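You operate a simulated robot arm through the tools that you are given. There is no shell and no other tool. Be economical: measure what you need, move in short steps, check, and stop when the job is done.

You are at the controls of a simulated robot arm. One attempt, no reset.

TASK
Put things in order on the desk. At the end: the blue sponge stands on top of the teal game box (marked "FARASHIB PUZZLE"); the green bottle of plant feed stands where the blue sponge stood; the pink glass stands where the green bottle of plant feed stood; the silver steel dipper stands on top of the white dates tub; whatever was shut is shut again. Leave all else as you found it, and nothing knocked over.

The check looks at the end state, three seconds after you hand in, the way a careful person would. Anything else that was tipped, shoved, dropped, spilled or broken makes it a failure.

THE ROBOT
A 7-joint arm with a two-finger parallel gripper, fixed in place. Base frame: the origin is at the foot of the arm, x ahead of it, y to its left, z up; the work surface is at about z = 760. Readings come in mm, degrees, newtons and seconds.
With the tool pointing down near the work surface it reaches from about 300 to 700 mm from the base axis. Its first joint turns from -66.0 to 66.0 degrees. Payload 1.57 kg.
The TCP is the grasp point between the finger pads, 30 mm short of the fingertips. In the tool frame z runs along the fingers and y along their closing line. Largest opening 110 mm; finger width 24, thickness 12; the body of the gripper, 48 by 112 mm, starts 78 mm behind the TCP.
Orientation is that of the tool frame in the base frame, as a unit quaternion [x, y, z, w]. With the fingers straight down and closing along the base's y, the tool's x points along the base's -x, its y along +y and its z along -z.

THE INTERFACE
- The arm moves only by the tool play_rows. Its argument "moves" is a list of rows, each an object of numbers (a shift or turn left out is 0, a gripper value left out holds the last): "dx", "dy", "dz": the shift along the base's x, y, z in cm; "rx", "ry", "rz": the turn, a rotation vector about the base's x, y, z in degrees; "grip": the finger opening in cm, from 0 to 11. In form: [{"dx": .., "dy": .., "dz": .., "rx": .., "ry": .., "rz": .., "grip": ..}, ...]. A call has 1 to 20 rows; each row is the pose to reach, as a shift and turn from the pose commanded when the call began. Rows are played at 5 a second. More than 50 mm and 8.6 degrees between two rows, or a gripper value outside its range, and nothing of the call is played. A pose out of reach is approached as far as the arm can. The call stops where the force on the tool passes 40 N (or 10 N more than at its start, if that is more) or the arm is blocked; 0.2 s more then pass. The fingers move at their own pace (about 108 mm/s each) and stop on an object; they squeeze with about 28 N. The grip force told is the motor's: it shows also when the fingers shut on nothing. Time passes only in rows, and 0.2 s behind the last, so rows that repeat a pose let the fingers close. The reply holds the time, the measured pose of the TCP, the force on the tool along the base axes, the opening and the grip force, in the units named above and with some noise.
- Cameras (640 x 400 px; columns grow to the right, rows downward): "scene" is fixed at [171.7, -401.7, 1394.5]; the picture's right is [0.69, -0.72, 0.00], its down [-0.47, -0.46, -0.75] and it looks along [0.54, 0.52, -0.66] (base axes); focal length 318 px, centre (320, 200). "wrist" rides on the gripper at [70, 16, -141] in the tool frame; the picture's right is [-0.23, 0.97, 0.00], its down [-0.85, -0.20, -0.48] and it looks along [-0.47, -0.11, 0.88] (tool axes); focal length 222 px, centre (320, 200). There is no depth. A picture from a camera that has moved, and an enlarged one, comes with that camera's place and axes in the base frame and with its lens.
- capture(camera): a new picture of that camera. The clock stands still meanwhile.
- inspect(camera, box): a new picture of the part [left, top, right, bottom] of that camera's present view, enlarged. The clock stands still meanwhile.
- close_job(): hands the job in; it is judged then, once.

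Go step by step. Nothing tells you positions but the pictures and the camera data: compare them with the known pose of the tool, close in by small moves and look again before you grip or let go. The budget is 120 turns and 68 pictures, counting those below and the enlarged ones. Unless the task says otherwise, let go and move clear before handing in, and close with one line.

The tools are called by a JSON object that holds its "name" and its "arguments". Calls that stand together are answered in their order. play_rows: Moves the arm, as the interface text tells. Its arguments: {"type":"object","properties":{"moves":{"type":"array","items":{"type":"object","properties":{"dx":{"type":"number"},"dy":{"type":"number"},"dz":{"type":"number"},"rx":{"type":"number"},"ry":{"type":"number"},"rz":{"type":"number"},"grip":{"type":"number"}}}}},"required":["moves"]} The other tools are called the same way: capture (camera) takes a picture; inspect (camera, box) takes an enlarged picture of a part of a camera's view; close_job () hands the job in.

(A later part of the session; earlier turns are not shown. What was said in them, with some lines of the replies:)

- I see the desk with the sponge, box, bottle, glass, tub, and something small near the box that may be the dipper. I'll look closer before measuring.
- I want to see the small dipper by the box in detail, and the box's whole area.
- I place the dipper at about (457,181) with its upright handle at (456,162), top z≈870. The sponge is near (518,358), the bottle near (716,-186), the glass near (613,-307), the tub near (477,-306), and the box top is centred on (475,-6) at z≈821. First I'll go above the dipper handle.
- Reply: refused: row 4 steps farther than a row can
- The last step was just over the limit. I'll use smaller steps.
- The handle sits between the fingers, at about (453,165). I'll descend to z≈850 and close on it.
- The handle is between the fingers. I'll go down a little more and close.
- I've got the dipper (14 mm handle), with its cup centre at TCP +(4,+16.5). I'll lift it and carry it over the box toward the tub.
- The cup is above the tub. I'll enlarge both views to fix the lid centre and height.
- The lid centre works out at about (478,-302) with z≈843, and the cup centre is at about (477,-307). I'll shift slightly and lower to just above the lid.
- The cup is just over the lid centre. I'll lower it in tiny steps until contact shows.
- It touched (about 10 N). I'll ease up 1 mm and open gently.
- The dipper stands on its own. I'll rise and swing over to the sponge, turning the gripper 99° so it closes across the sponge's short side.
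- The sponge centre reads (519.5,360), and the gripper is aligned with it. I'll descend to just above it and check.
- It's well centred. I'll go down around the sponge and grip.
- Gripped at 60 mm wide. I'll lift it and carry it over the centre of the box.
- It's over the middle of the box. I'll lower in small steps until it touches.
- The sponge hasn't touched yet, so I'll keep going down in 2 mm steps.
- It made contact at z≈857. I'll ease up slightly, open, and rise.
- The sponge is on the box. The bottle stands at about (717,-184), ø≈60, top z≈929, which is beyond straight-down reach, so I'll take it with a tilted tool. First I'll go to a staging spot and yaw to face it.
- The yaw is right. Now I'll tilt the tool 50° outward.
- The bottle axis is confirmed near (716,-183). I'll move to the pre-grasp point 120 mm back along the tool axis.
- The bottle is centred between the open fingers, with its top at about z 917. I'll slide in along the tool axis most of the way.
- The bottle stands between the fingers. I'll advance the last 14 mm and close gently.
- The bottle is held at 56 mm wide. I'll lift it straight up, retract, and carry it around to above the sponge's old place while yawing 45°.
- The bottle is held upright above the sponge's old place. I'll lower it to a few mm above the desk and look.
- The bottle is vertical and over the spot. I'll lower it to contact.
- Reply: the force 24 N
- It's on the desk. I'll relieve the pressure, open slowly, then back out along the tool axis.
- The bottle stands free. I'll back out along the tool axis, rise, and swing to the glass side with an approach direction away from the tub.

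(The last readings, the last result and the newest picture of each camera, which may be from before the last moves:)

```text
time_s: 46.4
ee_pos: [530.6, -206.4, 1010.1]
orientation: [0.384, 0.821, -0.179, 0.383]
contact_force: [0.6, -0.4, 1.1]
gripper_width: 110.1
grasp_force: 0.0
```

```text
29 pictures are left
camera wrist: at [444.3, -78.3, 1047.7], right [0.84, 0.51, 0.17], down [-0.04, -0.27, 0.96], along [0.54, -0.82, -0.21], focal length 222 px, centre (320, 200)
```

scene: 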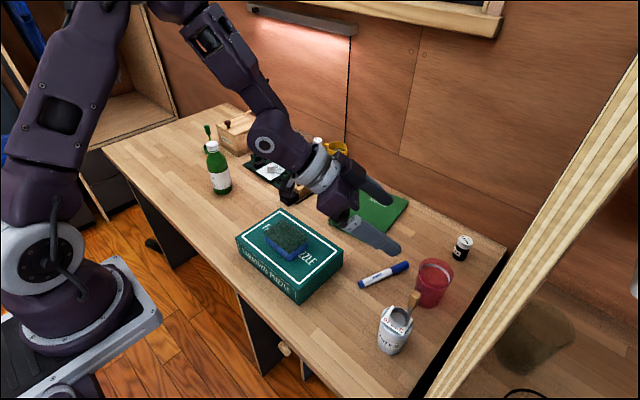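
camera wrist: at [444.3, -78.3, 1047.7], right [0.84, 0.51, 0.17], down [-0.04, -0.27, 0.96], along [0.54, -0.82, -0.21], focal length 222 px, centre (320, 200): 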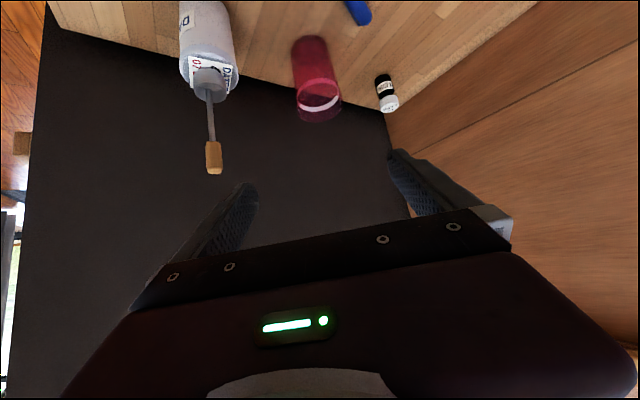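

The glass reads near (615,-303), with rim z≈850. I'll enlarge both views to pin it down and check for liquid.

{"name": "inspect", "arguments": {"camera": "scene", "box": [395, 240, 475, 320]}}

{"name": "inspect", "arguments": {"camera": "wrist", "box": [270, 15, 370, 135]}}

```text
5.00 times, centred on (435, 280) of scene
camera zoom: at [171.7, -401.7, 1394.5], right [0.69, -0.72, 0.0], down [-0.47, -0.46, -0.75], along [0.54, 0.52, -0.66], focal length 1590 px, centre (-255, -200)
```

zoom: 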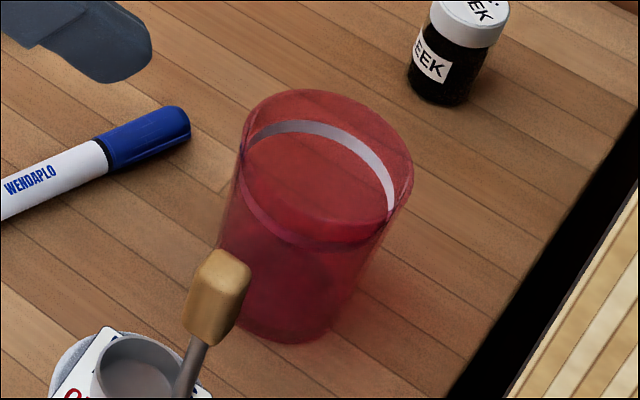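

```text
3.33 times, centred on (320, 75) of wrist
camera zoom: at [444.3, -78.3, 1047.7], right [0.84, 0.51, 0.17], down [-0.04, -0.27, 0.96], along [0.54, -0.82, -0.21], focal length 740 px, centre (320, 617)
```

zoom: 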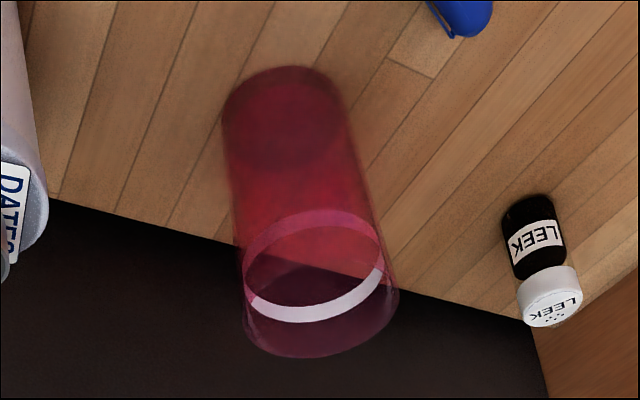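

Rim centre triangulates to (619,-301,856), and the base agrees. The glass may hold liquid, so I'll be gentle. Next is the pre-grasp point, 110 mm back along the tool axis.

{"name": "play_rows", "arguments": {"moves": [{"dx": 0.9, "dy": -0.7, "dz": -3, "grip": 10}, {"dx": 1.7, "dy": -1.5, "dz": -6}, {"dx": 2.6, "dy": -2.3, "dz": -9}, {"dx": 3.4, "dy": -3, "dz": -12.4}, {"dx": 3.4, "dy": -3, "dz": -12.4}]}}

{"name": "capture", "arguments": {"camera": "wrist"}}

{"name": "inspect", "arguments": {"camera": "scene", "box": [320, 190, 480, 350]}}

```text
time_s: 47.6
ee_pos: [564.6, -234.9, 887.2]
orientation: [0.383, 0.821, -0.179, 0.383]
contact_force: [0.5, 0.9, -0.2]
gripper_width: 100.0
grasp_force: 0.2
```

```text
26 pictures are left
camera wrist: at [478.0, -107.8, 923.6], right [0.84, 0.51, 0.17], down [-0.04, -0.27, 0.96], along [0.54, -0.81, -0.21], focal length 222 px, centre (320, 200)
```

wrist: 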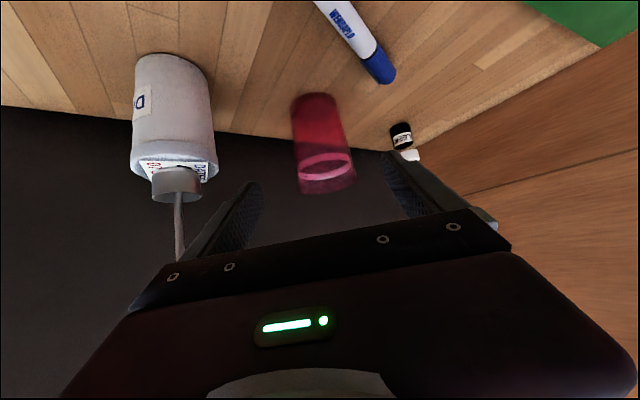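

```text
2.50 times, centred on (400, 270) of scene
camera zoom: at [171.7, -401.7, 1394.5], right [0.69, -0.72, 0.0], down [-0.47, -0.46, -0.75], along [0.54, 0.52, -0.66], focal length 795 px, centre (120, 25)
```

zoom: 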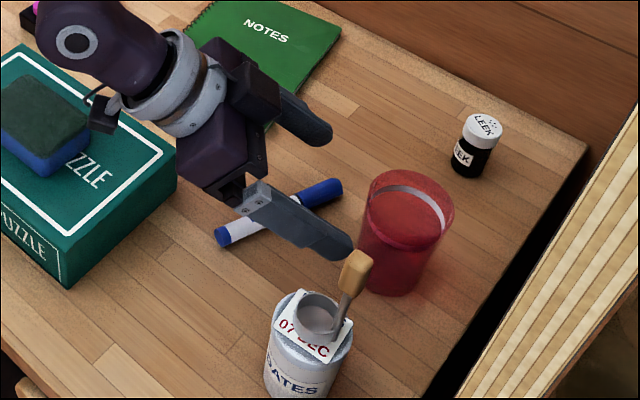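

The path is clear (the left finger is ~70 mm from the dipper handle) and the glass is centred. I'll slide in along the tool axis.

{"name": "play_rows", "arguments": {"moves": [{"dx": 1.4, "dy": -1.7, "dz": -1.9}, {"dx": 2.8, "dy": -3.4, "dz": -3.7}, {"dx": 3.8, "dy": -4.6, "dz": -5}, {"dx": 4.6, "dy": -5.6, "dz": -6}, {"dx": 4.6, "dy": -5.6, "dz": -6}]}}

{"name": "capture", "arguments": {"camera": "wrist"}}

{"name": "inspect", "arguments": {"camera": "scene", "box": [360, 210, 480, 330]}}

```text
time_s: 48.8
ee_pos: [609.3, -292.8, 823.8]
orientation: [0.383, 0.822, -0.178, 0.383]
contact_force: [0.9, 0.7, 0.2]
gripper_width: 99.8
grasp_force: 0.0
```

```text
24 pictures are left
camera wrist: at [522.9, -165.4, 862.0], right [0.84, 0.51, 0.17], down [-0.04, -0.27, 0.96], along [0.54, -0.81, -0.21], focal length 222 px, centre (320, 200)
```

wrist: 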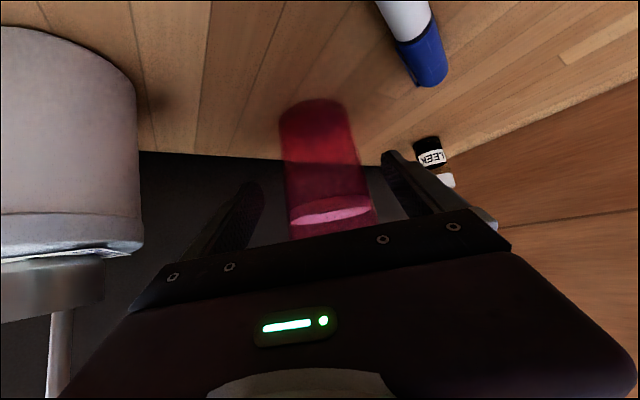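

```text
3.33 times, centred on (420, 270) of scene
camera zoom: at [171.7, -401.7, 1394.5], right [0.69, -0.72, 0.0], down [-0.47, -0.46, -0.75], along [0.54, 0.52, -0.66], focal length 1060 px, centre (-13, -33)
```

zoom: 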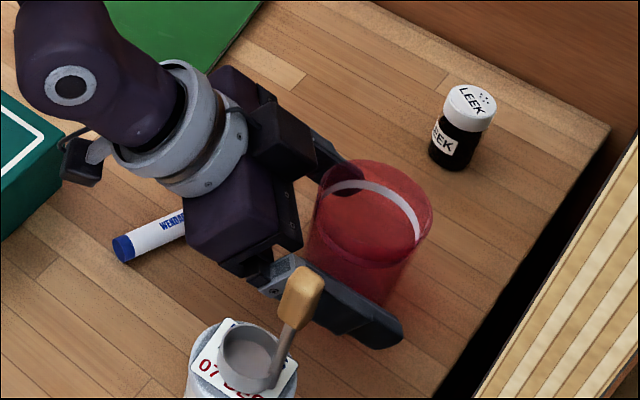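

The glass is between the fingers. I'll advance the last centimetre and close slowly.

{"name": "play_rows", "arguments": {"moves": [{"dx": 0.5, "dy": -0.4, "dz": -0.4}, {"dx": 0.9, "dy": -0.8, "dz": -0.8}, {"dx": 0.9, "dy": -0.8, "dz": -0.8, "grip": 8.5}, {"dx": 0.9, "dy": -0.8, "dz": -0.8, "grip": 7.5}, {"dx": 0.9, "dy": -0.8, "dz": -0.8, "grip": 6.8}, {"dx": 0.9, "dy": -0.8, "dz": -0.8, "grip": 6}, {"dx": 0.9, "dy": -0.8, "dz": -0.8, "grip": 5}, {"dx": 0.9, "dy": -0.8, "dz": -0.8, "grip": 5}]}}

{"name": "inspect", "arguments": {"camera": "scene", "box": [360, 210, 480, 330]}}

```text
time_s: 50.6
ee_pos: [617.7, -300.9, 817.5]
orientation: [0.383, 0.821, -0.179, 0.383]
contact_force: [1.2, 0.0, 0.7]
gripper_width: 62.2
grasp_force: 28.0
```

```text
3.33 times, centred on (420, 270) of scene
camera zoom: at [171.7, -401.7, 1394.5], right [0.69, -0.72, 0.0], down [-0.47, -0.46, -0.75], along [0.54, 0.52, -0.66], focal length 1060 px, centre (-13, -33)
```

zoom: 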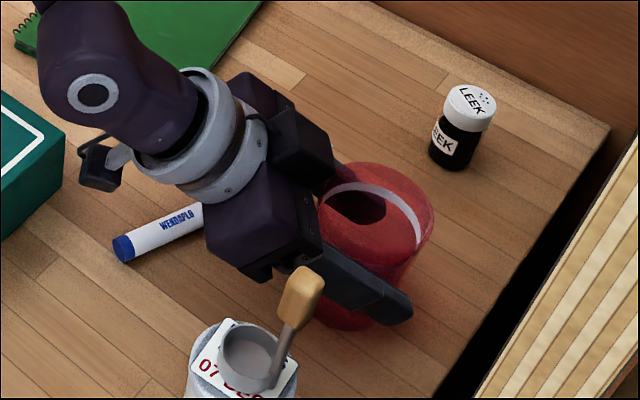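

The glass is held at 62 mm wide. I'll lift it slowly and carry it level to the bottle's old place.

{"name": "play_rows", "arguments": {"moves": [{"dz": 0.5}, {"dz": 1.5}, {"dz": 3}, {"dz": 4.5}, {"dz": 6}, {"dz": 6.7}, {"dz": 7}, {"dx": 0.6, "dy": 0.7, "dz": 7}, {"dx": 1.8, "dy": 2.1, "dz": 7}, {"dx": 3.2, "dy": 3.8, "dz": 7}, {"dx": 4.6, "dy": 5.4, "dz": 7}, {"dx": 6, "dy": 7.1, "dz": 7}, {"dx": 7.4, "dy": 8.7, "dz": 7}, {"dx": 8.7, "dy": 10.2, "dz": 7}, {"dx": 9.5, "dy": 11.2, "dz": 7}, {"dx": 9.9, "dy": 11.7, "dz": 7}, {"dx": 9.9, "dy": 11.7, "dz": 7}]}}

{"name": "inspect", "arguments": {"camera": "scene", "box": [340, 150, 500, 310]}}

```text
time_s: 54.2
ee_pos: [717.2, -184.5, 886.9]
orientation: [0.383, 0.822, -0.178, 0.383]
contact_force: [0.4, -0.5, -2.3]
gripper_width: 62.3
grasp_force: 28.4
```

```text
2.50 times, centred on (420, 230) of scene
camera zoom: at [171.7, -401.7, 1394.4], right [0.69, -0.72, 0.0], down [-0.47, -0.46, -0.75], along [0.54, 0.52, -0.66], focal length 795 px, centre (70, 125)
```

zoom: 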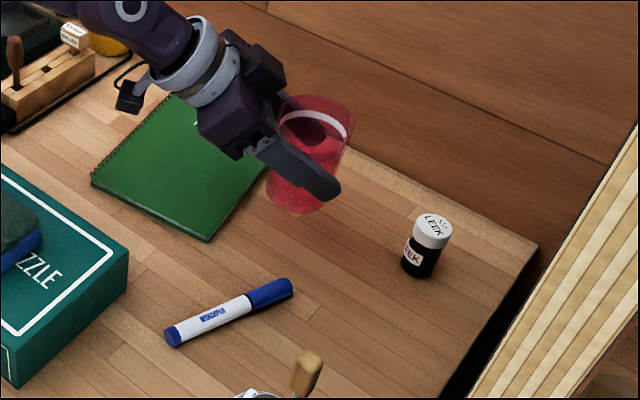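

It reached the spot and is upright. I'll lower it gently.

{"name": "play_rows", "arguments": {"moves": [{"dz": -0.7}, {"dz": -1.8}, {"dz": -3}, {"dz": -4.2}, {"dz": -5.2}, {"dz": -6}, {"dz": -6.4}, {"dz": -6.4}]}}

{"name": "inspect", "arguments": {"camera": "scene", "box": [360, 170, 480, 290]}}

```text
time_s: 56.0
ee_pos: [718.1, -182.7, 823.1]
orientation: [0.383, 0.821, -0.178, 0.383]
contact_force: [-0.7, -0.5, -1.8]
gripper_width: 62.3
grasp_force: 27.8
```

```text
3.33 times, centred on (420, 230) of scene
camera zoom: at [171.7, -401.7, 1394.4], right [0.69, -0.72, 0.0], down [-0.47, -0.46, -0.75], along [0.54, 0.52, -0.66], focal length 1060 px, centre (-13, 100)
```

zoom: 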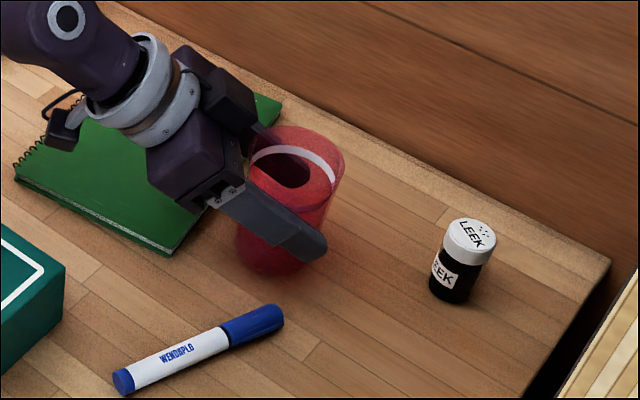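

The base centre reads (718,-185), right on target. Now the final few mm down to contact.

{"name": "play_rows", "arguments": {"moves": [{"dz": -0.2}, {"dz": -0.35}, {"dz": -0.45}, {"dz": -0.55}]}}

```text
time_s: 57.0
ee_pos: [716.9, -183.9, 816.6]
orientation: [0.383, 0.822, -0.178, 0.383]
contact_force: [-0.2, 0.1, -2.2]
gripper_width: 62.0
grasp_force: 27.7
```

{"name": "play_rows", "arguments": {"moves": [{"dz": -0.1}, {"dz": -0.2}, {"dz": -0.25}]}}

```text
time_s: 57.8
ee_pos: [718.0, -184.8, 817.8]
orientation: [0.382, 0.821, -0.179, 0.386]
contact_force: [-1.0, 0.4, 17.3]
gripper_width: 62.4
grasp_force: 27.8
```

It's touching the desk. I'll relieve the pressure and open slowly.

{"name": "play_rows", "arguments": {"moves": [{"dz": 0.1}, {"dz": 0.17}, {"dz": 0.17, "grip": 6.6}, {"dz": 0.17, "grip": 7.5}, {"dz": 0.17, "grip": 8.5}, {"dz": 0.17, "grip": 10}, {"dz": 0.17, "grip": 10.5}, {"dz": 0.17, "grip": 10.5}]}}

{"name": "inspect", "arguments": {"camera": "scene", "box": [360, 170, 480, 290]}}

```text
time_s: 59.6
ee_pos: [717.2, -184.1, 817.5]
orientation: [0.383, 0.821, -0.178, 0.384]
contact_force: [-1.0, 1.3, -0.5]
gripper_width: 105.1
grasp_force: 0.0
```

```text
3.33 times, centred on (420, 230) of scene
camera zoom: at [171.7, -401.7, 1394.5], right [0.69, -0.72, 0.0], down [-0.47, -0.46, -0.75], along [0.54, 0.52, -0.66], focal length 1060 px, centre (-13, 100)
```

zoom: 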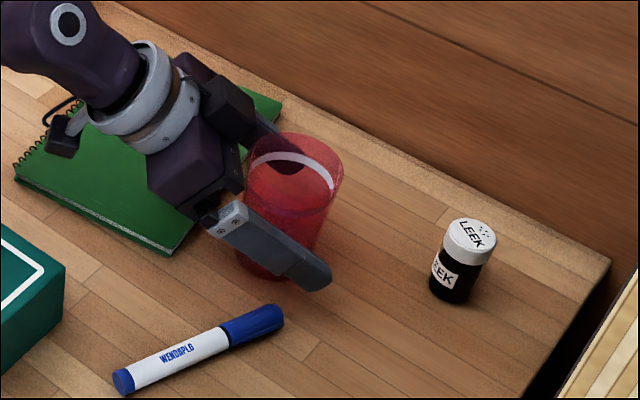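

The glass stands free. I'll back out along the tool axis and then up, clear of everything.

{"name": "play_rows", "arguments": {"moves": [{"dx": -1, "dy": 1.2, "dz": 1.3}, {"dx": -3, "dy": 3.5, "dz": 3.9}, {"dx": -5, "dy": 5.9, "dz": 6.4}, {"dx": -7.1, "dy": 8.4, "dz": 9.2}, {"dx": -8.5, "dy": 9.5, "dz": 13}, {"dx": -10, "dy": 10, "dz": 17}, {"dx": -12, "dy": 10.5, "dz": 20}, {"dx": -12, "dy": 10.5, "dz": 20}]}}

{"name": "capture", "arguments": {"camera": "scene"}}

{"name": "inspect", "arguments": {"camera": "scene", "box": [330, 170, 490, 370]}}

{"name": "inspect", "arguments": {"camera": "scene", "box": [180, 100, 360, 310]}}

```text
time_s: 61.4
ee_pos: [596.8, -78.7, 1018.4]
orientation: [0.383, 0.821, -0.179, 0.383]
contact_force: [-1.0, 0.1, 0.3]
gripper_width: 105.2
grasp_force: 0.1
```

```text
18 pictures are left
```

scene: 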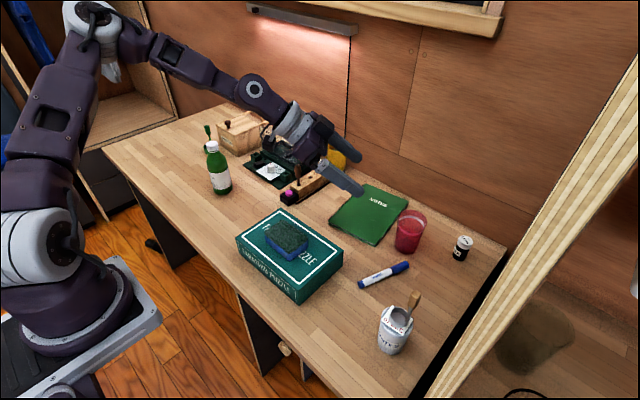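

```text
2.00 times, centred on (410, 270) of scene
camera zoom: at [171.7, -401.7, 1394.5], right [0.69, -0.72, 0.0], down [-0.47, -0.46, -0.75], along [0.54, 0.52, -0.66], focal length 636 px, centre (140, 60)
```

zoom: 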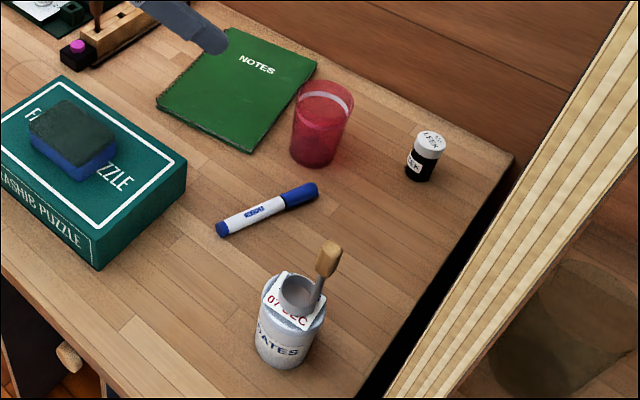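

```text
1.90 times, centred on (270, 205) of scene
camera zoom: at [171.7, -401.7, 1394.5], right [0.69, -0.72, 0.0], down [-0.47, -0.46, -0.75], along [0.54, 0.52, -0.66], focal length 606 px, centre (415, 190)
```

zoom: 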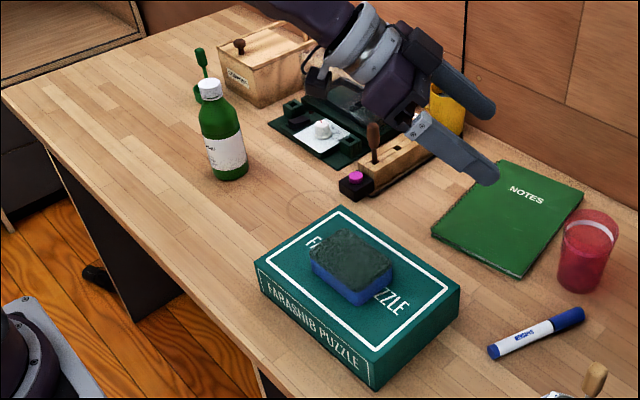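

All four things stand in place, nothing else has moved and the arm is clear. Nothing had to be opened, so I'm handing in.

{"name": "close_job", "arguments": {}}

```text
The job is handed in.
```

The job is handed in: the sponge is on the game box, the bottle is where the sponge was, the glass is where the bottle was, and the steel dipper is on the dates tub.
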